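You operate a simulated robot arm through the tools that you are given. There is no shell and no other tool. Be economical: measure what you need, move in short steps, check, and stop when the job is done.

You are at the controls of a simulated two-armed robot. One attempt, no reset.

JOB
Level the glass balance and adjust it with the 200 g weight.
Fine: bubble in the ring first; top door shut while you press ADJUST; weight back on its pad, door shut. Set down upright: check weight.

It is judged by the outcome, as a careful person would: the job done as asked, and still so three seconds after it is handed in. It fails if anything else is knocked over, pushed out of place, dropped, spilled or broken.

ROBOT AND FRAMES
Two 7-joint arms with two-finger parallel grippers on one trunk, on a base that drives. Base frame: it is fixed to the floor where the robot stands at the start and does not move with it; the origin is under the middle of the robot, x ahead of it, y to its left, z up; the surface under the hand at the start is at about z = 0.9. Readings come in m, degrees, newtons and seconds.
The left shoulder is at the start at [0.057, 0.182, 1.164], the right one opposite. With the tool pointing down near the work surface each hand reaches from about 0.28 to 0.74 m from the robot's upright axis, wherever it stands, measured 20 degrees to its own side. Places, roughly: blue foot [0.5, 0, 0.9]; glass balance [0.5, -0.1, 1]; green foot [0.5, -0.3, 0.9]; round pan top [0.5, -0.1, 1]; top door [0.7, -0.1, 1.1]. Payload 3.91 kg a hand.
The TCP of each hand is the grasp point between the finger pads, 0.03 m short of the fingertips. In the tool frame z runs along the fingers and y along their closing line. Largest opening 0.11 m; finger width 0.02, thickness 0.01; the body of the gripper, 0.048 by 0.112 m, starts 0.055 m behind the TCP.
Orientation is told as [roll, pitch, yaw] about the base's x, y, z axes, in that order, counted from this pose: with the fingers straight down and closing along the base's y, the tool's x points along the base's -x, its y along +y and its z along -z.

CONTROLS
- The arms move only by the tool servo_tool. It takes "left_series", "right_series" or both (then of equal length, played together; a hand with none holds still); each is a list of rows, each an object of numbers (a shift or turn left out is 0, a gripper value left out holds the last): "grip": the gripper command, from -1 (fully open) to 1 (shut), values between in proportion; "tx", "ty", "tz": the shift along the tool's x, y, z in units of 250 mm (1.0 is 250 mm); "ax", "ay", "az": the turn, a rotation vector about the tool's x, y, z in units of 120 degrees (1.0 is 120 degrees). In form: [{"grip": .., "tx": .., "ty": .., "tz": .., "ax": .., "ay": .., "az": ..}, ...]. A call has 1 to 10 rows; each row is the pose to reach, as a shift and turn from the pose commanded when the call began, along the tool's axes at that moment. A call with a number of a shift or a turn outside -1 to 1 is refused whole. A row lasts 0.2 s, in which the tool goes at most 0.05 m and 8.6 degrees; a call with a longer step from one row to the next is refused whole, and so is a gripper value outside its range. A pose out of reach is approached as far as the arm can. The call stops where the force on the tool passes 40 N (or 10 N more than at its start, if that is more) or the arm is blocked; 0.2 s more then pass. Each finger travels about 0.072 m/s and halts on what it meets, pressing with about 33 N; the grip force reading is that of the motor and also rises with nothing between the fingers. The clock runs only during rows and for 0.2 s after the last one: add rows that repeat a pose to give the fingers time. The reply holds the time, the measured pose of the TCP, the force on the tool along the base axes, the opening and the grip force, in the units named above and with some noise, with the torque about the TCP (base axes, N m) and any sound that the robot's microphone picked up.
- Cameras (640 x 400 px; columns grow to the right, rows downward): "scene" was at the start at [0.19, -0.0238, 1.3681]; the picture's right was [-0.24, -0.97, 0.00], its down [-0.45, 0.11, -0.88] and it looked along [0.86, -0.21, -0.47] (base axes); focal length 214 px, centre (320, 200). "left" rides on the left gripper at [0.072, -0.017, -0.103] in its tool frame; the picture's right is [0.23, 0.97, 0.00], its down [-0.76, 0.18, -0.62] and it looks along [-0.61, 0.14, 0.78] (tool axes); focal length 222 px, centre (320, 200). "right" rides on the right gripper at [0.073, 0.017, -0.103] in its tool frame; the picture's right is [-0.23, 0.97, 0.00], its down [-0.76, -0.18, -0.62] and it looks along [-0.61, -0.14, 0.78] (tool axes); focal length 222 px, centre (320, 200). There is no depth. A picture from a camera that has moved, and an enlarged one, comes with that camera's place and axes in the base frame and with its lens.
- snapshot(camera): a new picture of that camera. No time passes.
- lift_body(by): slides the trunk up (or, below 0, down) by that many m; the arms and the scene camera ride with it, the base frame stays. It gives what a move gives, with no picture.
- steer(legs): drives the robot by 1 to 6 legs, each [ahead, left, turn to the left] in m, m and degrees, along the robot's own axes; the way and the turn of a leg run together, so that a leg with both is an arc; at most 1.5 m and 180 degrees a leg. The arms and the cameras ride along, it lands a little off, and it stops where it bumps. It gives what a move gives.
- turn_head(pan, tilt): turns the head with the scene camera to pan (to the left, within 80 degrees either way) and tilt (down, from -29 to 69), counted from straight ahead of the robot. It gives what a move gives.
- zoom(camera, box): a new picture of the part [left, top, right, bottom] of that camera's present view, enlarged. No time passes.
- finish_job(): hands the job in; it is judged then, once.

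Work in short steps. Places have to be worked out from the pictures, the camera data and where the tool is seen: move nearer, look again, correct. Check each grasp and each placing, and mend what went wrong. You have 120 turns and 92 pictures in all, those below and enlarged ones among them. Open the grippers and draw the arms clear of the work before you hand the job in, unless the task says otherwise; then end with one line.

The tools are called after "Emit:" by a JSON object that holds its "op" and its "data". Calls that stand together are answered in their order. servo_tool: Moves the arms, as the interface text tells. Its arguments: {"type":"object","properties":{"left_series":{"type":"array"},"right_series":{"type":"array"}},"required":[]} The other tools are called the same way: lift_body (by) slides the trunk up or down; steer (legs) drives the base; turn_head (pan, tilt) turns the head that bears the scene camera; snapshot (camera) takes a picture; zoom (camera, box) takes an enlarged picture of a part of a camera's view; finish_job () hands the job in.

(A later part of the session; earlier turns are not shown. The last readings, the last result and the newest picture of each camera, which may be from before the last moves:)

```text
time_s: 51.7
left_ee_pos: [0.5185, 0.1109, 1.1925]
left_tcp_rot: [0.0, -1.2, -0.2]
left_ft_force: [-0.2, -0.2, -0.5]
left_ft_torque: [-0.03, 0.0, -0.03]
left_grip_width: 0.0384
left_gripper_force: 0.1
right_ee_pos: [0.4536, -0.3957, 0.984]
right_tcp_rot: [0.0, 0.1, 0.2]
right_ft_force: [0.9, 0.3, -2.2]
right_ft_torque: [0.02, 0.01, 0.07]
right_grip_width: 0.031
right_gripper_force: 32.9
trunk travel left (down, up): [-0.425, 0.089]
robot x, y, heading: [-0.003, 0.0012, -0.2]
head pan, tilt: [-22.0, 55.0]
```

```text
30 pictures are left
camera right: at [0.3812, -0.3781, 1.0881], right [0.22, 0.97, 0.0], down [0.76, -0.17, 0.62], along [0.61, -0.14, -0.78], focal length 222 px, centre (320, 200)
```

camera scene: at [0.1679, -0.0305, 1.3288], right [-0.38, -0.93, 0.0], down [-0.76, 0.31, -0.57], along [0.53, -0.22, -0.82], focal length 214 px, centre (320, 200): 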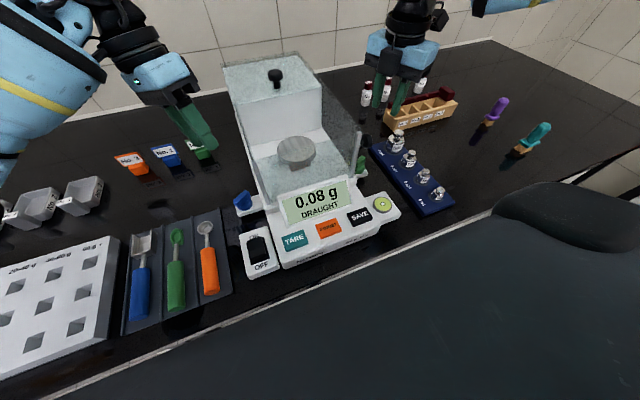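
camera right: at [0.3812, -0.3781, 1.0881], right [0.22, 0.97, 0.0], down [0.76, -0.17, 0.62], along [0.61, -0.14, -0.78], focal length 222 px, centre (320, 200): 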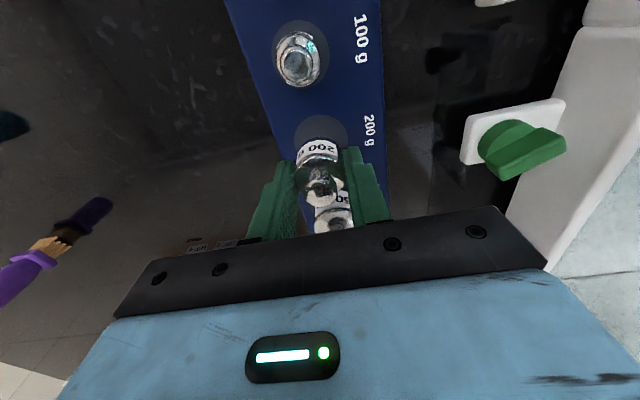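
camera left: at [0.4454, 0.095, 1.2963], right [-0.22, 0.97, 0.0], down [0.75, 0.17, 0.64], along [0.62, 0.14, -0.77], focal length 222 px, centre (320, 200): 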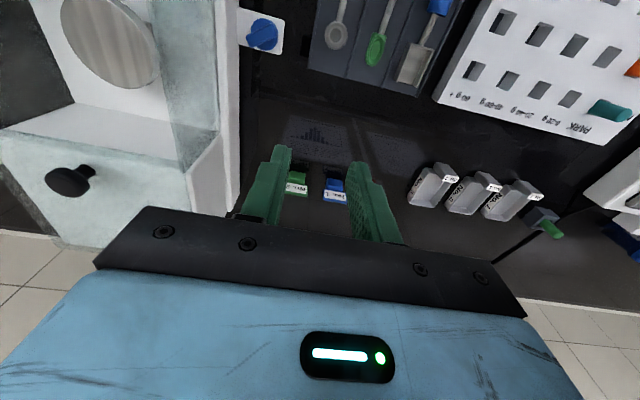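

Held firmly, with 2.2 N fitting 200 g. The pan top triangulates to (0.514, -0.117, ~1.016). I lift well above the walls and move inward, while the left hand steps aside.

Emit:
{"op": "servo_tool", "data": {"right_series": [{"tz": -0.17}, {"tz": -0.34}, {"tz": -0.51}, {"tz": -0.68}, {"tz": -0.84}, {"tz": -0.84, "ty": 0.17, "tx": -0.03}, {"tz": -0.84, "ty": 0.35, "tx": -0.06}, {"tz": -0.84, "ty": 0.53, "tx": -0.09}, {"tz": -0.84, "ty": 0.71, "tx": -0.12}, {"tz": -0.84, "ty": 0.88, "tx": -0.15}], "left_series": [{"ty": 0.15}, {"ty": 0.3}, {"ty": 0.3}, {"ty": 0.3}, {"ty": 0.3}, {"ty": 0.3}, {"ty": 0.3}, {"ty": 0.3}, {"ty": 0.3}, {"ty": 0.3}]}}

Emit:
{"op": "snapshot", "data": {"camera": "right"}}

Emit:
{"op": "zoom", "data": {"camera": "scene", "box": [200, 20, 420, 220]}}

```text
time_s: 53.9
left_ee_pos: [0.5224, 0.1871, 1.1896]
left_tcp_rot: [-0.1, -0.9, -0.2]
left_ft_force: [1.0, 0.0, -0.2]
left_ft_torque: [0.03, 0.03, 0.0]
left_grip_width: 0.0387
left_gripper_force: 0.0
right_ee_pos: [0.4935, -0.1743, 1.1914]
right_tcp_rot: [-0.1, 0.2, -0.2]
right_ft_force: [0.7, -0.3, -1.2]
right_ft_torque: [-0.01, 0.02, 0.02]
right_grip_width: 0.031
right_gripper_force: 33.0
trunk travel left (down, up): [-0.425, 0.089]
robot x, y, heading: [-0.0001, -0.0042, -0.1]
head pan, tilt: [-22.0, 55.0]
```

```text
29 pictures are left
camera right: at [0.422, -0.1577, 1.295], right [0.23, 0.97, 0.0], down [0.76, -0.18, 0.62], along [0.6, -0.14, -0.78], focal length 222 px, centre (320, 200)
```

right: 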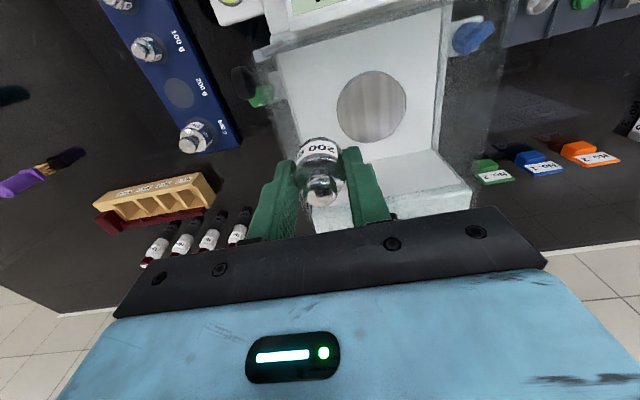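

```text
2.00 times, centred on (310, 120) of scene
camera zoom: at [0.1708, -0.0306, 1.3284], right [-0.38, -0.93, 0.0], down [-0.76, 0.31, -0.57], along [0.53, -0.22, -0.82], focal length 429 px, centre (340, 360)
```

zoom: 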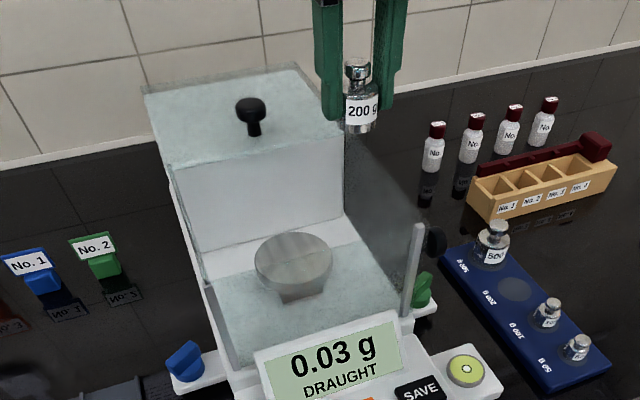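

The pan centre shows at (0.511, -0.116). I move over it and descend to about 2 cm above contact.

Emit:
{"op": "servo_tool", "data": {"right_series": [{"tx": -0.036, "ty": 0.12}, {"tx": -0.072, "ty": 0.232}, {"tx": -0.072, "ty": 0.232, "tz": 0.15}, {"tx": -0.072, "ty": 0.232, "tz": 0.3}, {"tx": -0.072, "ty": 0.232, "tz": 0.45}]}}

Emit:
{"op": "zoom", "data": {"camera": "scene", "box": [220, 30, 400, 220]}}

Emit:
{"op": "snapshot", "data": {"camera": "right"}}

```text
time_s: 55.1
left_ee_pos: [0.5224, 0.1848, 1.1894]
left_tcp_rot: [0.1, -1.0, -0.2]
left_ft_force: [0.1, 0.7, -0.9]
left_ft_torque: [-0.01, 0.01, -0.01]
left_grip_width: 0.0385
left_gripper_force: 0.1
right_ee_pos: [0.5148, -0.1629, 1.0987]
right_tcp_rot: [0.2, 0.0, -0.1]
right_ft_force: [-0.4, -0.2, -2.3]
right_ft_torque: [-0.01, 0.01, -0.02]
right_grip_width: 0.0308
right_gripper_force: 33.3
right hand out of reach, approached as far as the arm can: row 1, 2, 3, 4, 5
trunk travel left (down, up): [-0.425, 0.089]
robot x, y, heading: [-0.0012, -0.0006, -0.4]
head pan, tilt: [-22.0, 55.0]
```

```text
2.11 times, centred on (310, 125) of scene
camera zoom: at [0.1698, -0.0317, 1.3285], right [-0.38, -0.93, 0.0], down [-0.76, 0.31, -0.57], along [0.53, -0.22, -0.82], focal length 452 px, centre (341, 358)
```

zoom: 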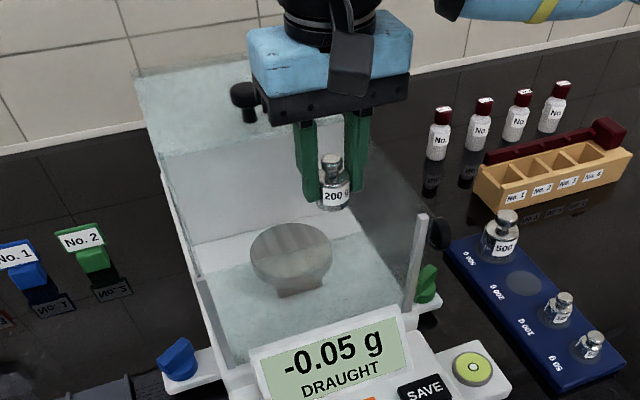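

```text
26 pictures are left
camera right: at [0.443, -0.1454, 1.2013], right [0.23, 0.97, 0.0], down [0.76, -0.18, 0.62], along [0.61, -0.14, -0.78], focal length 222 px, centre (320, 200)
```

right: 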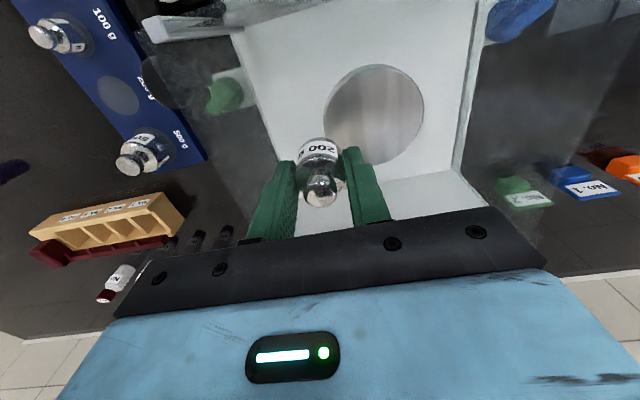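

The arm couldn't reach that y with yaw 0. I rise, yaw the hand +30° (a more natural wrist angle when reaching inward), then try the inward shift again.

Emit:
{"op": "servo_tool", "data": {"right_series": [{"tz": -0.18}, {"tz": -0.34}, {"tz": -0.34, "az": -0.065}, {"tz": -0.34, "az": -0.13}, {"tz": -0.34, "az": -0.19}, {"tz": -0.34, "az": -0.25}, {"tz": -0.34, "az": -0.25, "ty": 0.09}, {"tz": -0.34, "az": -0.25, "ty": 0.18}]}}

```text
time_s: 56.9
left_ee_pos: [0.5213, 0.1866, 1.191]
left_tcp_rot: [0.0, -1.0, -0.2]
left_ft_force: [0.8, -0.1, 0.7]
left_ft_torque: [-0.01, -0.01, -0.01]
left_grip_width: 0.0384
left_gripper_force: 0.0
right_ee_pos: [0.5021, -0.1777, 1.184]
right_tcp_rot: [0.1, -0.1, 30.0]
right_ft_force: [-0.2, 0.2, -1.8]
right_ft_torque: [-0.02, -0.01, -0.01]
right_grip_width: 0.0306
right_gripper_force: 33.3
right hand out of reach, approached as far as the arm can: row 1, 2, 3, 4, 5, 6, 7, 8
trunk travel left (down, up): [-0.425, 0.089]
robot x, y, heading: [0.0001, -0.0032, -0.0]
head pan, tilt: [-22.0, 55.0]
```

Reach is short at this height, so raising the trunk should help (the hand rides up, staying clear).

Emit:
{"op": "lift_body", "data": {"by": 0.085}}

Emit:
{"op": "servo_tool", "data": {"right_series": [{"tz": 0.16, "tx": -0.02}, {"tz": 0.32, "tx": -0.03, "ty": 0.05}, {"tz": 0.34, "tx": -0.03, "ty": 0.15}, {"tz": 0.34, "tx": -0.03, "ty": 0.25}]}}

```text
time_s: 58.1
left_ee_pos: [0.5209, 0.186, 1.2756]
left_tcp_rot: [0.0, -0.9, -0.1]
left_ft_force: [-0.1, 0.0, -0.4]
left_ft_torque: [0.0, 0.01, 0.02]
left_grip_width: 0.0383
left_gripper_force: 0.0
right_ee_pos: [0.4359, -0.1765, 1.388]
right_tcp_rot: [-7.5, -12.7, 30.8]
right_ft_force: [-0.1, 0.4, -2.8]
right_ft_torque: [-0.01, 0.03, -0.02]
right_grip_width: 0.0308
right_gripper_force: 33.0
trunk travel left (down, up): [-0.51, 0.004]
robot x, y, heading: [0.0013, -0.0046, -0.2]
head pan, tilt: [-22.0, 55.0]
```

```text
time_s: 59.1
left_ee_pos: [0.5201, 0.1868, 1.2772]
left_tcp_rot: [-0.1, -1.0, -0.2]
left_ft_force: [1.5, 0.7, -0.2]
left_ft_torque: [-0.02, -0.03, -0.04]
left_grip_width: 0.0384
left_gripper_force: 0.1
right_ee_pos: [0.442, -0.1467, 1.3053]
right_tcp_rot: [-7.6, -13.1, 30.8]
right_ft_force: [-0.3, -0.1, -2.7]
right_ft_torque: [-0.01, -0.02, -0.01]
right_grip_width: 0.031
right_gripper_force: 33.4
right hand out of reach, approached as far as the arm can: row 3, 4
trunk travel left (down, up): [-0.51, 0.004]
robot x, y, heading: [0.0019, -0.0019, 0.1]
head pan, tilt: [-22.0, 55.0]
```

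The arm drifted into a slight tilt while chasing an unreachable target. I restore it to upright first while it's clear and high.

Emit:
{"op": "servo_tool", "data": {"right_series": [{"ax": -0.03, "ay": 0.05}, {"ax": -0.063, "ay": 0.108}, {"ax": -0.063, "ay": 0.108}]}}

Emit:
{"op": "snapshot", "data": {"camera": "scene"}}

```text
time_s: 59.9
left_ee_pos: [0.5207, 0.186, 1.278]
left_tcp_rot: [-0.1, -1.1, -0.1]
left_ft_force: [-0.4, 0.3, 0.7]
left_ft_torque: [0.01, 0.01, -0.01]
left_grip_width: 0.0384
left_gripper_force: 0.1
right_ee_pos: [0.4343, -0.1739, 1.3037]
right_tcp_rot: [0.3, 0.1, 30.0]
right_ft_force: [0.2, -0.2, -1.6]
right_ft_torque: [0.03, 0.0, 0.05]
right_grip_width: 0.0308
right_gripper_force: 33.1
right hand out of reach, approached as far as the arm can: row 1, 2, 3
trunk travel left (down, up): [-0.51, 0.004]
robot x, y, heading: [0.0015, 0.0005, -0.0]
head pan, tilt: [-22.0, 55.0]
```

```text
25 pictures are left
camera scene: at [0.082, -0.0301, 1.429], right [-0.38, -0.93, 0.0], down [-0.76, 0.31, -0.57], along [0.53, -0.22, -0.82], focal length 214 px, centre (320, 200)
```

scene: 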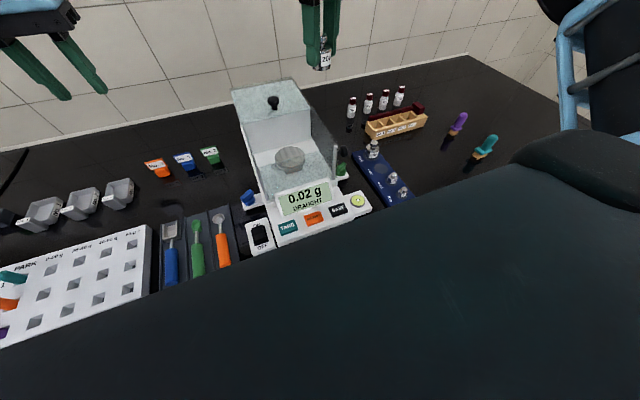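

Upright again. I lower to about z 1.19 over x 0.50, and then try inward in the same call.

Emit:
{"op": "servo_tool", "data": {"right_series": [{"tz": 0.16}, {"tz": 0.32}, {"tz": 0.456}, {"tz": 0.456, "tx": -0.115, "ty": -0.066}, {"tz": 0.456, "tx": -0.229, "ty": -0.132}, {"tz": 0.456, "tx": -0.29, "ty": -0.03}, {"tz": 0.456, "tx": -0.349, "ty": 0.076}]}}

```text
time_s: 61.5
left_ee_pos: [0.521, 0.187, 1.2772]
left_tcp_rot: [0.0, -1.0, -0.3]
left_ft_force: [0.2, -0.2, 0.2]
left_ft_torque: [-0.01, -0.01, 0.02]
left_grip_width: 0.0385
left_gripper_force: 0.0
right_ee_pos: [0.4673, -0.1631, 1.1839]
right_tcp_rot: [0.2, -0.1, 30.0]
right_ft_force: [0.6, 0.4, -2.1]
right_ft_torque: [-0.01, 0.02, 0.0]
right_grip_width: 0.0307
right_gripper_force: 32.9
right hand out of reach, approached as far as the arm can: row 5, 6, 7
trunk travel left (down, up): [-0.51, 0.004]
robot x, y, heading: [-0.002, -0.0022, -0.4]
head pan, tilt: [-22.0, 55.0]
```

Raising made it worse (the trunk also leans back). I lift the hand 10 cm, bring the trunk back down, then drive the base 0.12 m to the left, so the pan lies where the right arm reaches well.

Emit:
{"op": "servo_tool", "data": {"right_series": [{"tz": -0.15, "tx": 0.1}, {"tz": -0.3, "tx": 0.2}, {"tz": -0.4, "tx": 0.2}]}}

Emit:
{"op": "lift_body", "data": {"by": -0.085}}

Emit:
{"op": "steer", "data": {"legs": [[0, 0.12, 0]]}}

Emit:
{"op": "snapshot", "data": {"camera": "scene"}}

```text
time_s: 62.3
left_ee_pos: [0.5198, 0.1876, 1.2773]
left_tcp_rot: [-0.1, -1.2, -0.2]
left_ft_force: [0.2, 0.8, -1.3]
left_ft_torque: [-0.03, 0.01, 0.01]
left_grip_width: 0.0383
left_gripper_force: 0.0
right_ee_pos: [0.4211, -0.186, 1.2823]
right_tcp_rot: [0.1, 0.0, 30.1]
right_ft_force: [-0.6, 0.3, -2.1]
right_ft_torque: [-0.03, 0.02, -0.01]
right_grip_width: 0.0312
right_gripper_force: 33.1
trunk travel left (down, up): [-0.51, 0.004]
robot x, y, heading: [0.0019, -0.0021, -0.2]
head pan, tilt: [-22.0, 55.0]
```

```text
time_s: 63.5
left_ee_pos: [0.5193, 0.1867, 1.1932]
left_tcp_rot: [0.0, -1.2, -0.2]
left_ft_force: [0.0, 0.5, 0.7]
left_ft_torque: [-0.02, 0.01, 0.01]
left_grip_width: 0.0384
left_gripper_force: 0.1
right_ee_pos: [0.42, -0.1872, 1.1994]
right_tcp_rot: [0.1, -0.1, 30.0]
right_ft_force: [-0.1, -0.2, -0.6]
right_ft_torque: [0.02, -0.02, -0.02]
right_grip_width: 0.0309
right_gripper_force: 32.7
trunk travel left (down, up): [-0.425, 0.089]
robot x, y, heading: [0.002, -0.0028, -0.2]
head pan, tilt: [-22.0, 55.0]
```

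```text
time_s: 65.2
left_ee_pos: [0.5196, 0.3031, 1.1927]
left_tcp_rot: [0.0, -1.1, -0.2]
left_ft_force: [-0.8, 0.3, -0.8]
left_ft_torque: [-0.02, -0.02, -0.02]
left_grip_width: 0.0386
left_gripper_force: 0.1
right_ee_pos: [0.4215, -0.0696, 1.1982]
right_tcp_rot: [0.1, 0.0, 30.0]
right_ft_force: [0.5, 0.1, -1.6]
right_ft_torque: [0.01, -0.01, -0.02]
right_grip_width: 0.0308
right_gripper_force: 33.3
trunk travel left (down, up): [-0.425, 0.089]
robot x, y, heading: [0.0007, 0.1112, -0.1]
head pan, tilt: [-22.0, 55.0]
```

```text
24 pictures are left
camera scene: at [0.1684, 0.0863, 1.3288], right [-0.38, -0.93, 0.0], down [-0.76, 0.31, -0.57], along [0.53, -0.22, -0.82], focal length 214 px, centre (320, 200)
```

scene: 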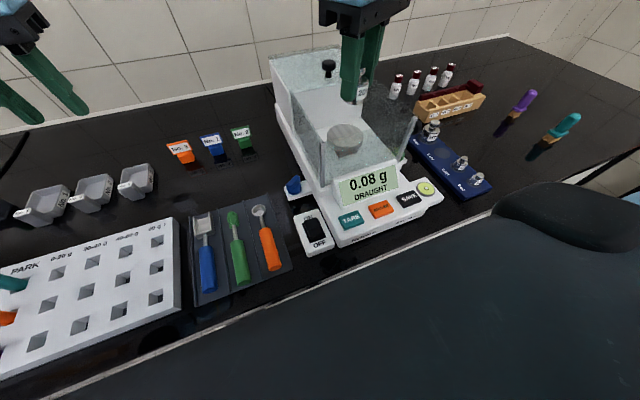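

Driven. Now the right hand moves over the pan centre at (0.511, -0.116).

Emit:
{"op": "servo_tool", "data": {"right_series": [{"tx": -0.07, "ty": -0.11}, {"tx": -0.14, "ty": -0.22}, {"tx": -0.217, "ty": -0.34}, {"tx": -0.217, "ty": -0.34, "tz": 0.1}, {"tx": -0.217, "ty": -0.34, "tz": 0.24}]}}

Emit:
{"op": "snapshot", "data": {"camera": "right"}}

```text
time_s: 66.4
left_ee_pos: [0.5205, 0.3033, 1.1925]
left_tcp_rot: [-0.1, -1.2, -0.3]
left_ft_force: [0.1, -0.8, -0.2]
left_ft_torque: [0.03, 0.01, 0.02]
left_grip_width: 0.0385
left_gripper_force: 0.0
right_ee_pos: [0.5102, -0.1165, 1.14]
right_tcp_rot: [0.0, 0.0, 30.0]
right_ft_force: [-0.5, 0.4, -2.1]
right_ft_torque: [0.02, 0.03, 0.0]
right_grip_width: 0.0308
right_gripper_force: 33.3
trunk travel left (down, up): [-0.425, 0.089]
robot x, y, heading: [0.0026, 0.1132, -0.0]
head pan, tilt: [-22.0, 55.0]
```

```text
23 pictures are left
camera right: at [0.4402, -0.1391, 1.2427], right [-0.29, 0.96, 0.0], down [0.75, 0.23, 0.62], along [0.6, 0.18, -0.78], focal length 222 px, centre (320, 200)
```

right: 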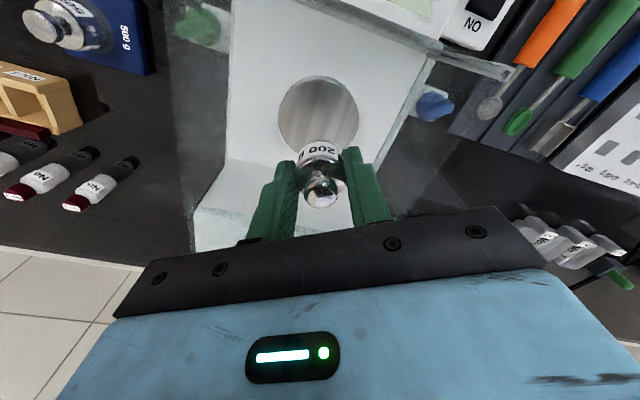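

Well centred over the pan. I lower to about 6 mm above the expected contact.

Emit:
{"op": "servo_tool", "data": {"right_series": [{"tz": 0.1, "ty": -0.008}, {"tz": 0.2, "ty": -0.008}, {"tz": 0.28, "ty": -0.008}, {"tz": 0.31, "ty": -0.008}]}}

Emit:
{"op": "zoom", "data": {"camera": "scene", "box": [290, 80, 410, 220]}}

```text
time_s: 67.4
left_ee_pos: [0.5201, 0.3031, 1.1914]
left_tcp_rot: [0.0, -1.1, -0.3]
left_ft_force: [-0.4, 0.4, -0.5]
left_ft_torque: [0.01, 0.0, 0.0]
left_grip_width: 0.0382
left_gripper_force: 0.1
right_ee_pos: [0.5116, -0.1179, 1.0606]
right_tcp_rot: [0.2, 0.0, 30.0]
right_ft_force: [-0.5, -0.5, -2.2]
right_ft_torque: [-0.01, -0.02, -0.02]
right_grip_width: 0.0308
right_gripper_force: 32.6
trunk travel left (down, up): [-0.425, 0.089]
robot x, y, heading: [-0.005, 0.1164, -0.2]
head pan, tilt: [-22.0, 55.0]
```

```text
2.86 times, centred on (350, 150) of scene
camera zoom: at [0.1685, 0.0862, 1.3288], right [-0.38, -0.93, 0.0], down [-0.76, 0.31, -0.57], along [0.53, -0.22, -0.82], focal length 613 px, centre (234, 343)
```

zoom: 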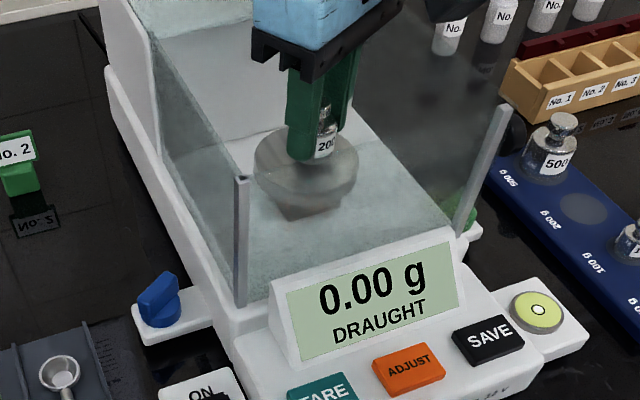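

Not touching yet. I go down 5 mm in small steps.

Emit:
{"op": "servo_tool", "data": {"right_series": [{"tz": 0.007}, {"tz": 0.014}, {"tz": 0.02}]}}

```text
time_s: 68.2
left_ee_pos: [0.5206, 0.3037, 1.1931]
left_tcp_rot: [0.1, -1.1, -0.3]
left_ft_force: [0.2, 0.0, -0.5]
left_ft_torque: [0.01, -0.04, -0.01]
left_grip_width: 0.0383
left_gripper_force: 0.0
right_ee_pos: [0.5123, -0.118, 1.0544]
right_tcp_rot: [0.1, -0.1, 30.0]
right_ft_force: [-0.6, 0.4, -2.0]
right_ft_torque: [-0.01, 0.0, 0.01]
right_grip_width: 0.031
right_gripper_force: 32.9
trunk travel left (down, up): [-0.425, 0.089]
robot x, y, heading: [0.0015, 0.1145, -0.2]
head pan, tilt: [-22.0, 55.0]
```

Still no contact; down another 5 mm.

Emit:
{"op": "servo_tool", "data": {"right_series": [{"tz": 0.007}, {"tz": 0.014}, {"tz": 0.02}]}}

Emit:
{"op": "zoom", "data": {"camera": "scene", "box": [310, 100, 410, 210]}}

```text
time_s: 69.0
left_ee_pos: [0.5206, 0.3027, 1.192]
left_tcp_rot: [0.1, -1.2, -0.2]
left_ft_force: [0.9, -0.6, -0.1]
left_ft_torque: [0.02, 0.01, 0.0]
left_grip_width: 0.0385
left_gripper_force: 0.1
right_ee_pos: [0.5125, -0.1184, 1.0527]
right_tcp_rot: [0.0, -0.3, 30.0]
right_ft_force: [0.2, -1.7, 9.9]
right_ft_torque: [-0.02, -0.02, 0.02]
right_grip_width: 0.031
right_gripper_force: 33.1
trunk travel left (down, up): [-0.425, 0.089]
robot x, y, heading: [-0.0012, 0.1126, -0.2]
head pan, tilt: [-22.0, 55.0]
```

```text
3.64 times, centred on (360, 155) of scene
camera zoom: at [0.1676, 0.0864, 1.3291], right [-0.38, -0.93, 0.0], down [-0.76, 0.31, -0.57], along [0.53, -0.22, -0.82], focal length 780 px, centre (174, 364)
```

zoom: 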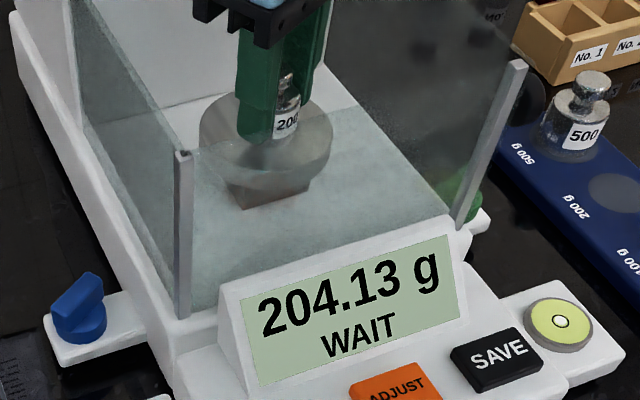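

Contact made at about 12 N and the display reads 204 g. I open gently and rise straight out.

Emit:
{"op": "servo_tool", "data": {"right_series": [{"tz": -0.008}, {"tz": -0.008, "grip": 0.1}, {"tz": -0.008, "grip": 0.1}, {"tz": -0.15}, {"tz": -0.34}, {"tz": -0.53}]}}

Emit:
{"op": "snapshot", "data": {"camera": "right"}}

Emit:
{"op": "zoom", "data": {"camera": "scene", "box": [260, 30, 460, 220]}}

```text
time_s: 70.4
left_ee_pos: [0.5197, 0.3038, 1.1927]
left_tcp_rot: [-0.1, -1.1, -0.2]
left_ft_force: [-1.3, -0.4, -0.1]
left_ft_torque: [0.0, -0.01, 0.02]
left_grip_width: 0.0384
left_gripper_force: 0.1
right_ee_pos: [0.5123, -0.1149, 1.1847]
right_tcp_rot: [0.1, 0.0, 30.0]
right_ft_force: [-0.6, -1.1, 0.1]
right_ft_torque: [0.0, 0.01, 0.02]
right_grip_width: 0.0495
right_gripper_force: 0.1
trunk travel left (down, up): [-0.425, 0.089]
robot x, y, heading: [0.0001, 0.1172, -0.2]
head pan, tilt: [-22.0, 55.0]
```

```text
20 pictures are left
camera right: at [0.4413, -0.1372, 1.2879], right [-0.29, 0.96, 0.0], down [0.75, 0.23, 0.62], along [0.6, 0.18, -0.78], focal length 222 px, centre (320, 200)
```

right: 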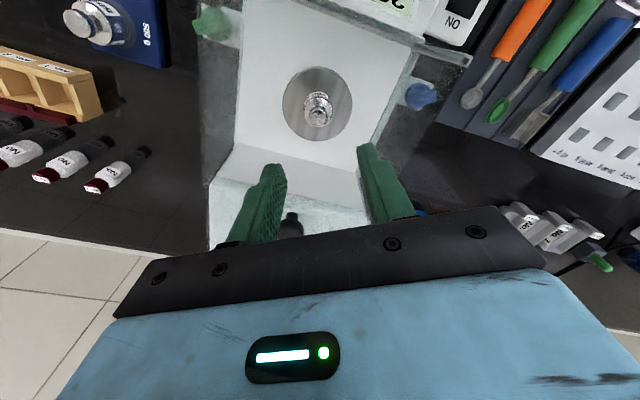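

```text
2.11 times, centred on (360, 125) of scene
camera zoom: at [0.1679, 0.0865, 1.3289], right [-0.38, -0.93, 0.0], down [-0.76, 0.31, -0.57], along [0.53, -0.22, -0.82], focal length 452 px, centre (236, 358)
```

zoom: 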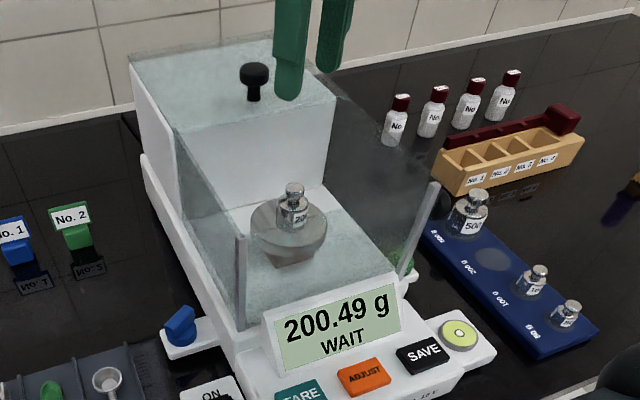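

The weight stands upright at pan centre; it reads 200.49 g. The top-door knob triangulates to about (0.59, -0.113, 1.135), so I move the right hand above it and look.

Emit:
{"op": "servo_tool", "data": {"right_series": [{"tx": -0.09, "ty": -0.052, "tz": -0.04}, {"tx": -0.18, "ty": -0.104, "tz": -0.04}, {"tx": -0.27, "ty": -0.156, "tz": -0.04}]}}

Emit:
{"op": "snapshot", "data": {"camera": "right"}}

Emit:
{"op": "zoom", "data": {"camera": "scene", "box": [260, 10, 400, 130]}}

```text
time_s: 71.2
left_ee_pos: [0.5212, 0.3025, 1.1925]
left_tcp_rot: [-0.1, -1.0, -0.2]
left_ft_force: [0.3, 0.5, 0.1]
left_ft_torque: [0.01, -0.04, -0.01]
left_grip_width: 0.0384
left_gripper_force: 0.0
right_ee_pos: [0.5687, -0.1343, 1.1893]
right_tcp_rot: [0.1, -0.1, 30.0]
right_ft_force: [0.8, 0.0, -0.5]
right_ft_torque: [0.02, 0.0, -0.02]
right_grip_width: 0.0495
right_gripper_force: 0.0
right hand out of reach, approached as far as the arm can: row 2, 3
trunk travel left (down, up): [-0.425, 0.089]
robot x, y, heading: [-0.0009, 0.1193, -0.1]
head pan, tilt: [-22.0, 55.0]
```

```text
18 pictures are left
camera right: at [0.4975, -0.156, 1.2923], right [-0.29, 0.96, 0.0], down [0.75, 0.22, 0.62], along [0.6, 0.18, -0.78], focal length 222 px, centre (320, 200)
```

right: 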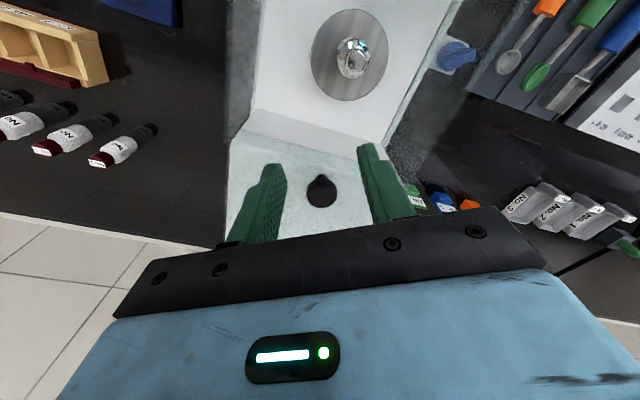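

```text
3.33 times, centred on (330, 70) of scene
camera zoom: at [0.1677, 0.086, 1.3289], right [-0.38, -0.93, 0.0], down [-0.76, 0.31, -0.57], along [0.53, -0.22, -0.82], focal length 715 px, centre (287, 633)
```

zoom: 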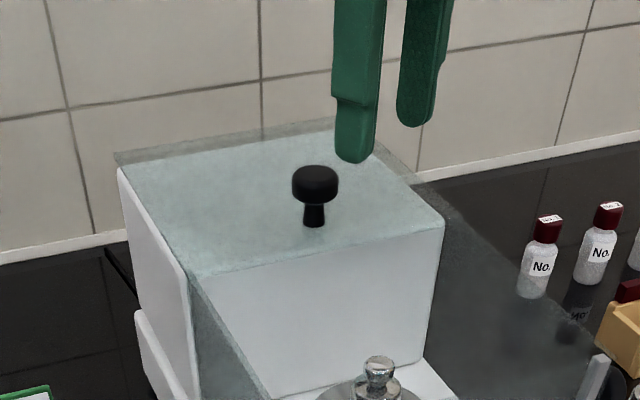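

The arm stops short at (0.569, -0.134); the knob is at about (0.605, -0.118). I tilt the hand 30° so the fingers point forward at the knob.

Emit:
{"op": "servo_tool", "data": {"right_series": [{"ay": -0.06}, {"ay": -0.12}, {"ay": -0.18}, {"ay": -0.25}]}}

Emit:
{"op": "snapshot", "data": {"camera": "right"}}

```text
time_s: 72.2
left_ee_pos: [0.519, 0.302, 1.1915]
left_tcp_rot: [-0.1, -1.2, -0.1]
left_ft_force: [-0.2, -0.2, 0.1]
left_ft_torque: [0.0, 0.0, -0.01]
left_grip_width: 0.0386
left_gripper_force: 0.0
right_ee_pos: [0.5685, -0.1334, 1.1875]
right_tcp_rot: [0.1, -30.3, 29.9]
right_ft_force: [-0.6, 0.1, -0.3]
right_ft_torque: [0.0, 0.0, -0.02]
right_grip_width: 0.0495
right_gripper_force: 0.1
trunk travel left (down, up): [-0.425, 0.089]
robot x, y, heading: [0.0036, 0.1143, 0.0]
head pan, tilt: [-22.0, 55.0]
```

```text
16 pictures are left
camera right: at [0.4602, -0.1768, 1.2408], right [-0.32, 0.94, 0.12], down [0.39, 0.02, 0.92], along [0.87, 0.34, -0.37], focal length 222 px, centre (320, 200)
```

right: 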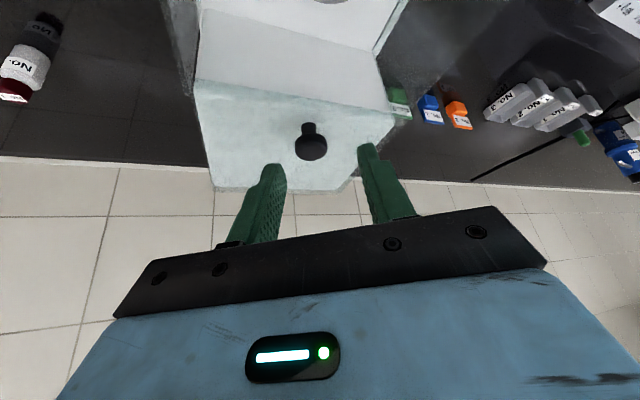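

The knob is confirmed at (0.605, -0.122, 1.13). I shift 8 mm sideways, advance 5.2 cm, and close on it.

Emit:
{"op": "servo_tool", "data": {"right_series": [{"ty": -0.034, "tz": 0.1}, {"ty": -0.034, "tz": 0.208}, {"ty": -0.034, "tz": 0.208, "grip": 0.9}, {"ty": -0.034, "tz": 0.208, "grip": 0.9}, {"ty": -0.034, "tz": 0.208, "grip": 0.9}]}}

Emit:
{"op": "snapshot", "data": {"camera": "right"}}

```text
time_s: 73.4
left_ee_pos: [0.5205, 0.3025, 1.1925]
left_tcp_rot: [0.1, -1.0, -0.2]
left_ft_force: [0.0, -0.3, 0.5]
left_ft_torque: [-0.02, -0.03, -0.02]
left_grip_width: 0.0387
left_gripper_force: 0.1
right_ee_pos: [0.596, -0.1296, 1.1425]
right_tcp_rot: [0.2, -30.2, 29.7]
right_ft_force: [0.9, -9.0, 0.6]
right_ft_torque: [-0.13, -0.2, -0.24]
right_grip_width: 0.0255
right_gripper_force: 44.9
trunk travel left (down, up): [-0.425, 0.089]
robot x, y, heading: [0.0034, 0.1112, -0.2]
head pan, tilt: [-22.0, 55.0]
```

```text
15 pictures are left
camera right: at [0.4885, -0.1723, 1.1959], right [-0.31, 0.94, 0.12], down [0.39, 0.02, 0.92], along [0.87, 0.33, -0.37], focal length 222 px, centre (320, 200)
```

right: 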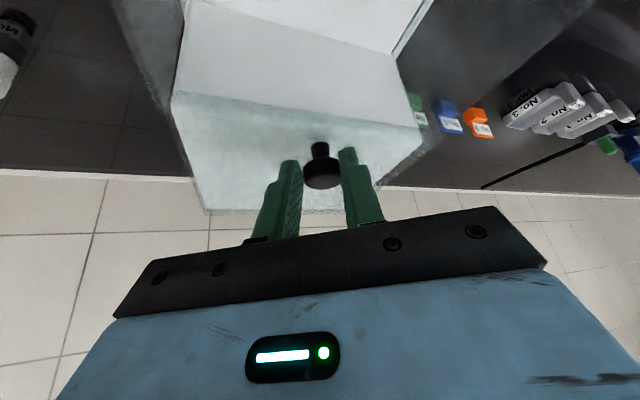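

Gripped the knob. I slide the door forward 12 cm in 3 cm steps, with the force stop as guard.

Emit:
{"op": "servo_tool", "data": {"right_series": [{"tx": 0.0916, "ty": 0.0569, "tz": -0.0528}, {"tx": 0.1831, "ty": 0.1138, "tz": -0.1056}, {"tx": 0.2747, "ty": 0.1706, "tz": -0.1584}, {"tx": 0.366, "ty": 0.2275, "tz": -0.211}]}}

Emit:
{"op": "zoom", "data": {"camera": "scene", "box": [260, 30, 460, 220]}}

```text
time_s: 74.4
left_ee_pos: [0.5194, 0.3039, 1.193]
left_tcp_rot: [0.1, -1.2, -0.2]
left_ft_force: [-0.2, 0.5, -0.7]
left_ft_torque: [0.03, 0.02, -0.01]
left_grip_width: 0.0385
left_gripper_force: 0.0
right_ee_pos: [0.4755, -0.1312, 1.1454]
right_tcp_rot: [0.3, -30.2, 30.0]
right_ft_force: [-1.0, 1.7, -0.6]
right_ft_torque: [0.04, -0.05, 0.05]
right_grip_width: 0.0244
right_gripper_force: 44.9
trunk travel left (down, up): [-0.425, 0.089]
robot x, y, heading: [0.0008, 0.1135, 0.0]
head pan, tilt: [-22.0, 55.0]
```

```text
2.11 times, centred on (360, 125) of scene
camera zoom: at [0.1675, 0.0867, 1.329], right [-0.38, -0.93, 0.0], down [-0.76, 0.31, -0.57], along [0.53, -0.22, -0.82], focal length 452 px, centre (236, 358)
```

zoom: 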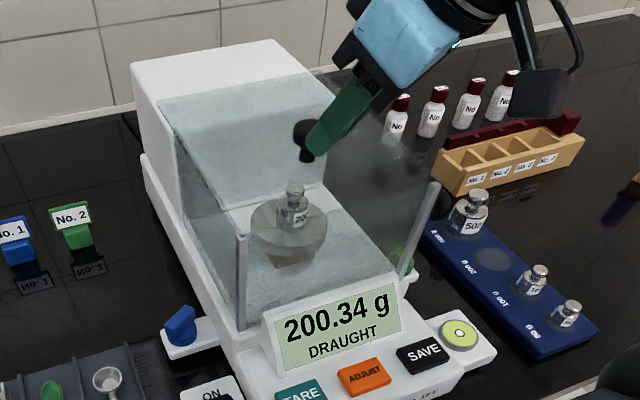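

The door slides freely but DRAUGHT still shows, so I continue 2 cm in small steps.

Emit:
{"op": "servo_tool", "data": {"right_series": [{"tx": 0.0153, "ty": 0.0095, "tz": -0.0088}, {"tx": 0.0305, "ty": 0.019, "tz": -0.0176}, {"tx": 0.0458, "ty": 0.0284, "tz": -0.0264}, {"tx": 0.061, "ty": 0.0379, "tz": -0.0352}]}}

Emit:
{"op": "zoom", "data": {"camera": "scene", "box": [260, 30, 460, 220]}}

```text
time_s: 75.4
left_ee_pos: [0.5207, 0.3024, 1.1918]
left_tcp_rot: [0.0, -1.1, -0.2]
left_ft_force: [0.4, -0.3, 0.3]
left_ft_torque: [0.02, 0.04, 0.02]
left_grip_width: 0.0387
left_gripper_force: 0.2
right_ee_pos: [0.4556, -0.132, 1.1414]
right_tcp_rot: [0.2, -29.9, 29.9]
right_ft_force: [0.1, -0.9, -0.4]
right_ft_torque: [-0.01, 0.01, 0.0]
right_grip_width: 0.0054
right_gripper_force: 0.1
trunk travel left (down, up): [-0.425, 0.089]
robot x, y, heading: [0.0006, 0.1154, -0.4]
head pan, tilt: [-22.0, 55.0]
```

```text
2.11 times, centred on (360, 125) of scene
camera zoom: at [0.1685, 0.0861, 1.3287], right [-0.38, -0.93, 0.0], down [-0.76, 0.31, -0.57], along [0.53, -0.22, -0.82], focal length 452 px, centre (236, 358)
```

zoom: 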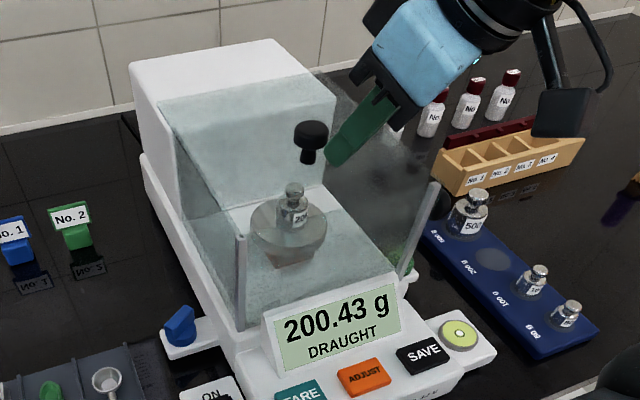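

The fingers slipped off the knob, which is now at about x 0.48. I lift, return upright with closed fingers, and will push it from behind.

Emit:
{"op": "servo_tool", "data": {"right_series": [{"tx": -0.1, "tz": -0.173, "grip": 1.0}, {"tx": -0.1, "tz": -0.173, "ay": 0.065}, {"tx": -0.1, "tz": -0.173, "ay": 0.13}, {"tx": -0.1, "tz": -0.173, "ay": 0.19}, {"tx": -0.1, "tz": -0.173, "ay": 0.25}]}}

```text
time_s: 76.6
left_ee_pos: [0.5211, 0.3035, 1.1919]
left_tcp_rot: [-0.1, -1.1, -0.2]
left_ft_force: [-0.9, -1.1, -0.3]
left_ft_torque: [0.01, 0.01, 0.02]
left_grip_width: 0.0384
left_gripper_force: 0.1
right_ee_pos: [0.4546, -0.1311, 1.1921]
right_tcp_rot: [0.2, 0.1, 30.0]
right_ft_force: [0.2, 0.1, -0.1]
right_ft_torque: [0.0, 0.02, -0.03]
right_grip_width: 0.0
right_gripper_force: 32.5
trunk travel left (down, up): [-0.425, 0.089]
robot x, y, heading: [0.0024, 0.1175, -0.2]
head pan, tilt: [-22.0, 55.0]
```

Now over and behind the knob, down, then a small pull forward of 3.5 cm.

Emit:
{"op": "servo_tool", "data": {"right_series": [{"tx": -0.13, "ty": -0.038}, {"tx": -0.259, "ty": -0.075}, {"tx": -0.259, "ty": -0.075, "tz": 0.09}, {"tx": -0.259, "ty": -0.075, "tz": 0.172}, {"tx": -0.224, "ty": -0.055, "tz": 0.172}, {"tx": -0.19, "ty": -0.035, "tz": 0.172}, {"tx": -0.173, "ty": -0.025, "tz": 0.172}, {"tx": -0.156, "ty": -0.015, "tz": 0.172}, {"tx": -0.138, "ty": -0.005, "tz": 0.172}]}}

Emit:
{"op": "zoom", "data": {"camera": "scene", "box": [260, 30, 460, 220]}}

```text
time_s: 78.2
left_ee_pos: [0.5199, 0.3025, 1.1922]
left_tcp_rot: [0.0, -1.1, -0.3]
left_ft_force: [-0.5, -0.1, -0.9]
left_ft_torque: [-0.02, -0.01, -0.01]
left_grip_width: 0.0386
left_gripper_force: 0.1
right_ee_pos: [0.4989, -0.1161, 1.1553]
right_tcp_rot: [-0.1, -0.6, 30.1]
right_ft_force: [-0.4, -2.9, 17.3]
right_ft_torque: [-0.05, 0.25, 0.06]
right_grip_width: 0.0001
right_gripper_force: 33.0
trunk travel left (down, up): [-0.425, 0.089]
robot x, y, heading: [0.0002, 0.1134, -0.3]
head pan, tilt: [-22.0, 55.0]
stopped in row 7 (right hand): the force on the tool passed its limit at 41 N (the readings are from after the stop); the commanded pose is now the measured one
```

```text
2.11 times, centred on (360, 125) of scene
camera zoom: at [0.1679, 0.0863, 1.3286], right [-0.38, -0.93, 0.0], down [-0.76, 0.31, -0.57], along [0.53, -0.22, -0.82], focal length 452 px, centre (236, 358)
```

zoom: 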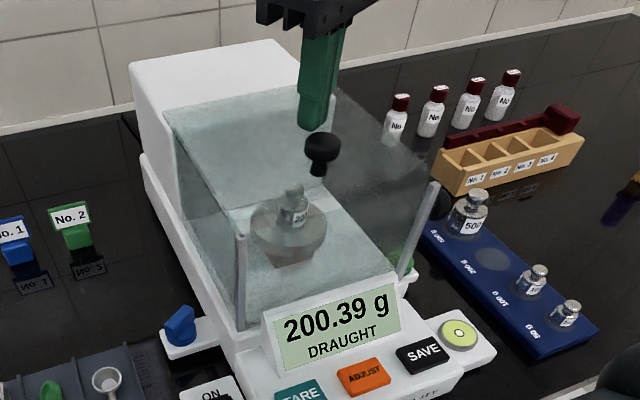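

The tips were pressing on the glass; the knob has advanced to about x 0.445. I lift 5 mm, then push the knob forward in 1 cm steps.

Emit:
{"op": "servo_tool", "data": {"right_series": [{"tz": -0.022}, {"tz": -0.022, "tx": 0.078, "ty": 0.082}, {"tz": -0.022, "tx": 0.113, "ty": 0.102}, {"tz": -0.022, "tx": 0.147, "ty": 0.122}, {"tz": -0.022, "tx": 0.182, "ty": 0.142}]}}

Emit:
{"op": "zoom", "data": {"camera": "scene", "box": [260, 30, 460, 220]}}

```text
time_s: 79.4
left_ee_pos: [0.5209, 0.3028, 1.1929]
left_tcp_rot: [0.1, -1.0, -0.2]
left_ft_force: [-0.1, 0.0, 0.5]
left_ft_torque: [0.0, -0.03, 0.0]
left_grip_width: 0.0386
left_gripper_force: 0.1
right_ee_pos: [0.4412, -0.1079, 1.1588]
right_tcp_rot: [-0.1, -0.4, 29.9]
right_ft_force: [0.5, 0.0, 0.0]
right_ft_torque: [-0.02, -0.02, 0.0]
right_grip_width: 0.0001
right_gripper_force: 33.1
trunk travel left (down, up): [-0.425, 0.089]
robot x, y, heading: [0.0026, 0.114, 0.0]
head pan, tilt: [-22.0, 55.0]
```

```text
2.11 times, centred on (360, 125) of scene
camera zoom: at [0.1679, 0.0861, 1.3289], right [-0.38, -0.93, 0.0], down [-0.76, 0.31, -0.57], along [0.53, -0.22, -0.82], focal length 452 px, centre (236, 358)
```

zoom: 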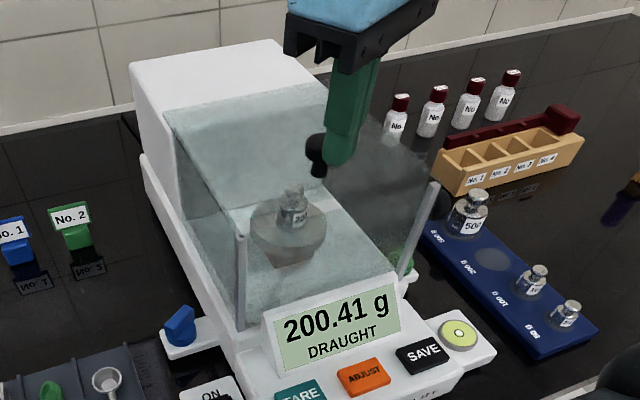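

The finger seems to have passed beside the knob. I look with the wrist camera.

Emit:
{"op": "snapshot", "data": {"camera": "right"}}

```text
10 pictures are left
camera right: at [0.3702, -0.1309, 1.2617], right [-0.29, 0.96, 0.0], down [0.74, 0.22, 0.63], along [0.6, 0.18, -0.78], focal length 222 px, centre (320, 200)
```

right: 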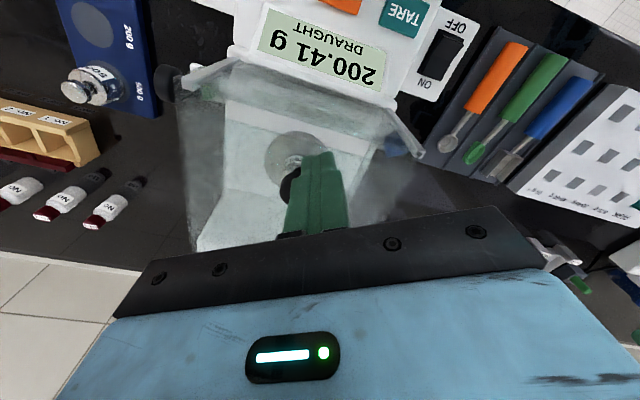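

Triangulating both views: the knob is at (0.483, -0.124) with its disc centre at z 1.112, lower than I assumed. I rise, open, go over it, and grip it straight down.

Emit:
{"op": "servo_tool", "data": {"right_series": [{"tz": -0.06, "grip": 0.1}, {"tz": -0.06, "tx": -0.06, "ty": -0.07}, {"tz": -0.06, "tx": -0.114, "ty": -0.14}, {"tz": -0.06, "tx": -0.114, "ty": -0.14}, {"tz": 0.06, "tx": -0.114, "ty": -0.14}, {"tz": 0.12, "tx": -0.114, "ty": -0.14}, {"tz": 0.12, "tx": -0.114, "ty": -0.14, "grip": 0.9}, {"tz": 0.12, "tx": -0.114, "ty": -0.14, "grip": 0.9}, {"tz": 0.12, "tx": -0.114, "ty": -0.14, "grip": 0.9}]}}

```text
time_s: 80.6
left_ee_pos: [0.5201, 0.3028, 1.191]
left_tcp_rot: [0.0, -1.0, -0.2]
left_ft_force: [0.7, -0.5, 0.2]
left_ft_torque: [0.03, -0.01, -0.02]
left_grip_width: 0.0383
left_gripper_force: 0.1
right_ee_pos: [0.4867, -0.125, 1.1536]
right_tcp_rot: [-0.1, -1.4, 30.1]
right_ft_force: [-0.4, 1.4, 0.1]
right_ft_torque: [-0.02, 0.02, 0.01]
right_grip_width: 0.0503
right_gripper_force: 0.9
trunk travel left (down, up): [-0.425, 0.089]
robot x, y, heading: [0.0009, 0.1137, -0.3]
head pan, tilt: [-22.0, 55.0]
stopped in row 6 (right hand): the force on the tool passed its limit at 56 N (the readings are from after the stop); the commanded pose is now the measured one
```

Something at tip height 1.124 stopped it, probably a finger landing on the knob. I look from the wrist camera before anything else.

Emit:
{"op": "servo_tool", "data": {"right_series": [{"tz": -0.08}]}}

Emit:
{"op": "snapshot", "data": {"camera": "right"}}

```text
time_s: 81.0
left_ee_pos: [0.5193, 0.3027, 1.1925]
left_tcp_rot: [0.0, -1.1, 0.0]
left_ft_force: [-0.4, -0.3, 0.0]
left_ft_torque: [0.0, -0.02, 0.01]
left_grip_width: 0.0385
left_gripper_force: 0.0
right_ee_pos: [0.4851, -0.1246, 1.174]
right_tcp_rot: [-0.2, -1.5, 30.1]
right_ft_force: [-0.3, -0.6, 0.3]
right_ft_torque: [0.0, -0.01, 0.01]
right_grip_width: 0.0497
right_gripper_force: 0.1
trunk travel left (down, up): [-0.425, 0.089]
robot x, y, heading: [0.0011, 0.1142, -0.2]
head pan, tilt: [-22.0, 55.0]
```

```text
9 pictures are left
camera right: at [0.4125, -0.1481, 1.2752], right [-0.29, 0.96, 0.0], down [0.73, 0.22, 0.64], along [0.61, 0.19, -0.77], focal length 222 px, centre (320, 200)
```

right: 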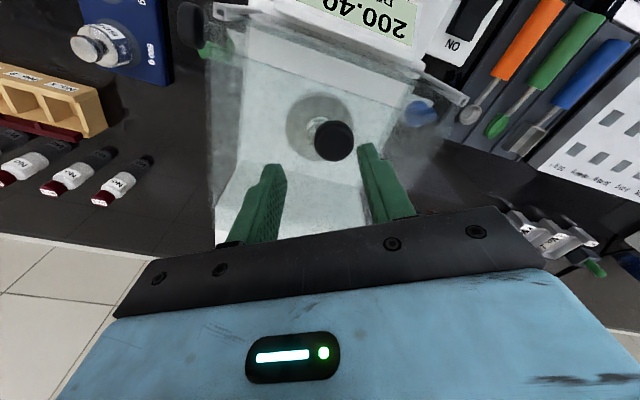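

Judging by its apparent size, the knob top is at (0.470, -0.121, 1.14), and the glass at about 1.12. I re-centre, lower until the tips are just above the glass, and grip.

Emit:
{"op": "servo_tool", "data": {"right_series": [{"tx": 0.045, "ty": 0.042}, {"tx": 0.045, "ty": 0.042, "tz": 0.066}, {"tx": 0.045, "ty": 0.042, "tz": 0.066, "grip": 0.9}, {"tx": 0.045, "ty": 0.042, "tz": 0.066, "grip": 0.9}, {"tx": 0.045, "ty": 0.042, "tz": 0.066, "grip": 0.9}]}}

```text
time_s: 82.2
left_ee_pos: [0.5204, 0.3032, 1.1923]
left_tcp_rot: [0.0, -1.1, -0.2]
left_ft_force: [-0.2, -0.1, 0.5]
left_ft_torque: [-0.01, -0.01, 0.0]
left_grip_width: 0.0386
left_gripper_force: 0.1
right_ee_pos: [0.4712, -0.1217, 1.1579]
right_tcp_rot: [-0.3, -1.6, 30.2]
right_ft_force: [-0.4, 0.5, 0.3]
right_ft_torque: [-0.02, 0.0, -0.01]
right_grip_width: 0.0055
right_gripper_force: 0.1
trunk travel left (down, up): [-0.425, 0.089]
robot x, y, heading: [0.0014, 0.1169, -0.2]
head pan, tilt: [-22.0, 55.0]
```

Nothing gripped, so the knob top must really be about z 1.124, as the earlier triangulation said. That puts it at (0.479, -0.117). I rise, open wider, re-centre, and descend to tips at 1.106.

Emit:
{"op": "servo_tool", "data": {"right_series": [{"tz": -0.08, "grip": -0.1}, {"tz": -0.08, "tx": -0.038, "grip": -0.1}, {"tz": -0.08, "tx": -0.038}, {"tz": 0.0, "tx": -0.038}, {"tz": 0.05, "tx": -0.038}, {"tz": 0.085, "tx": -0.038}, {"tz": 0.085, "tx": -0.038, "grip": 0.9}, {"tz": 0.085, "tx": -0.038, "grip": 0.9}, {"tz": 0.085, "tx": -0.038, "grip": 0.9}]}}

```text
time_s: 84.2
left_ee_pos: [0.5217, 0.3028, 1.1913]
left_tcp_rot: [0.0, -1.1, -0.1]
left_ft_force: [-0.6, 0.4, -0.4]
left_ft_torque: [0.0, -0.01, -0.02]
left_grip_width: 0.0385
left_gripper_force: 0.0
right_ee_pos: [0.4796, -0.1157, 1.1353]
right_tcp_rot: [-0.3, -1.4, 30.2]
right_ft_force: [-0.6, 2.7, -3.0]
right_ft_torque: [0.25, -0.33, -0.03]
right_grip_width: 0.0291
right_gripper_force: 45.3
trunk travel left (down, up): [-0.425, 0.089]
robot x, y, heading: [-0.0012, 0.1157, 0.0]
head pan, tilt: [-22.0, 55.0]
```

Now firmly on the knob (29 mm). I slide the door forward in 8 mm steps until it stops.

Emit:
{"op": "servo_tool", "data": {"right_series": [{"tx": 0.028, "ty": 0.016}, {"tx": 0.055, "ty": 0.032}, {"tx": 0.083, "ty": 0.048}, {"tx": 0.111, "ty": 0.064}]}}

Emit:
{"op": "zoom", "data": {"camera": "scene", "box": [260, 30, 460, 220]}}

```text
time_s: 85.2
left_ee_pos: [0.5252, 0.3038, 1.1904]
left_tcp_rot: [-0.1, -0.9, -0.2]
left_ft_force: [0.0, 0.0, -0.6]
left_ft_torque: [0.02, 0.0, 0.01]
left_grip_width: 0.0383
left_gripper_force: 0.1
right_ee_pos: [0.4556, -0.1161, 1.1364]
right_tcp_rot: [-0.4, -1.9, 30.0]
right_ft_force: [28.8, -1.1, 10.2]
right_ft_torque: [-0.56, 0.2, 0.05]
right_grip_width: 0.0288
right_gripper_force: 45.2
trunk travel left (down, up): [-0.425, 0.089]
robot x, y, heading: [0.0005, 0.1135, -0.0]
head pan, tilt: [-22.0, 55.0]
```

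```text
2.11 times, centred on (360, 125) of scene
camera zoom: at [0.1726, 0.0864, 1.3284], right [-0.38, -0.93, 0.0], down [-0.76, 0.31, -0.57], along [0.53, -0.22, -0.82], focal length 452 px, centre (236, 358)
```

zoom: 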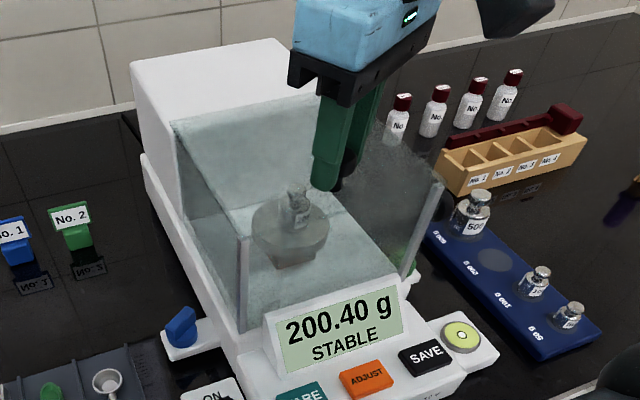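

STABLE: the door is shut. I release the knob, rise, and move over ADJUST at about (0.343, -0.120), descending with closed fingers to well above it.

Emit:
{"op": "servo_tool", "data": {"right_series": [{"grip": 0.0}, {"grip": 0.0}, {"tz": -0.13}, {"tz": -0.26}, {"tz": -0.26, "tx": 0.13, "ty": 0.07}, {"tz": -0.26, "tx": 0.27, "ty": 0.14, "grip": 1.0}, {"tz": -0.26, "tx": 0.4, "ty": 0.208}, {"tz": -0.08, "tx": 0.4, "ty": 0.208}, {"tz": 0.1, "tx": 0.4, "ty": 0.208}, {"tz": 0.28, "tx": 0.4, "ty": 0.208}]}}

Emit:
{"op": "snapshot", "data": {"camera": "scene"}}

```text
time_s: 87.4
left_ee_pos: [0.5216, 0.3024, 1.1916]
left_tcp_rot: [0.1, -1.2, -0.3]
left_ft_force: [0.2, -0.2, 0.4]
left_ft_torque: [0.01, 0.01, -0.02]
left_grip_width: 0.0383
left_gripper_force: 0.1
right_ee_pos: [0.3402, -0.1198, 1.0631]
right_tcp_rot: [-0.1, -1.5, 30.0]
right_ft_force: [-0.8, 0.0, 0.5]
right_ft_torque: [-0.02, 0.01, 0.03]
right_grip_width: 0.0
right_gripper_force: 32.9
trunk travel left (down, up): [-0.425, 0.089]
robot x, y, heading: [0.0019, 0.1155, -0.2]
head pan, tilt: [-22.0, 55.0]
```

```text
7 pictures are left
camera scene: at [0.1691, 0.086, 1.3287], right [-0.38, -0.93, 0.0], down [-0.76, 0.31, -0.57], along [0.53, -0.22, -0.82], focal length 214 px, centre (320, 200)
```

scene: 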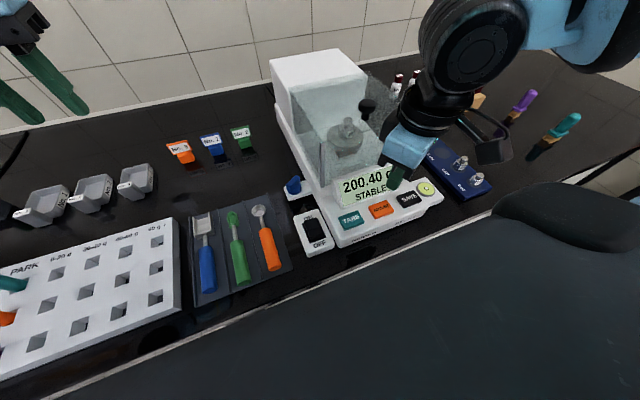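

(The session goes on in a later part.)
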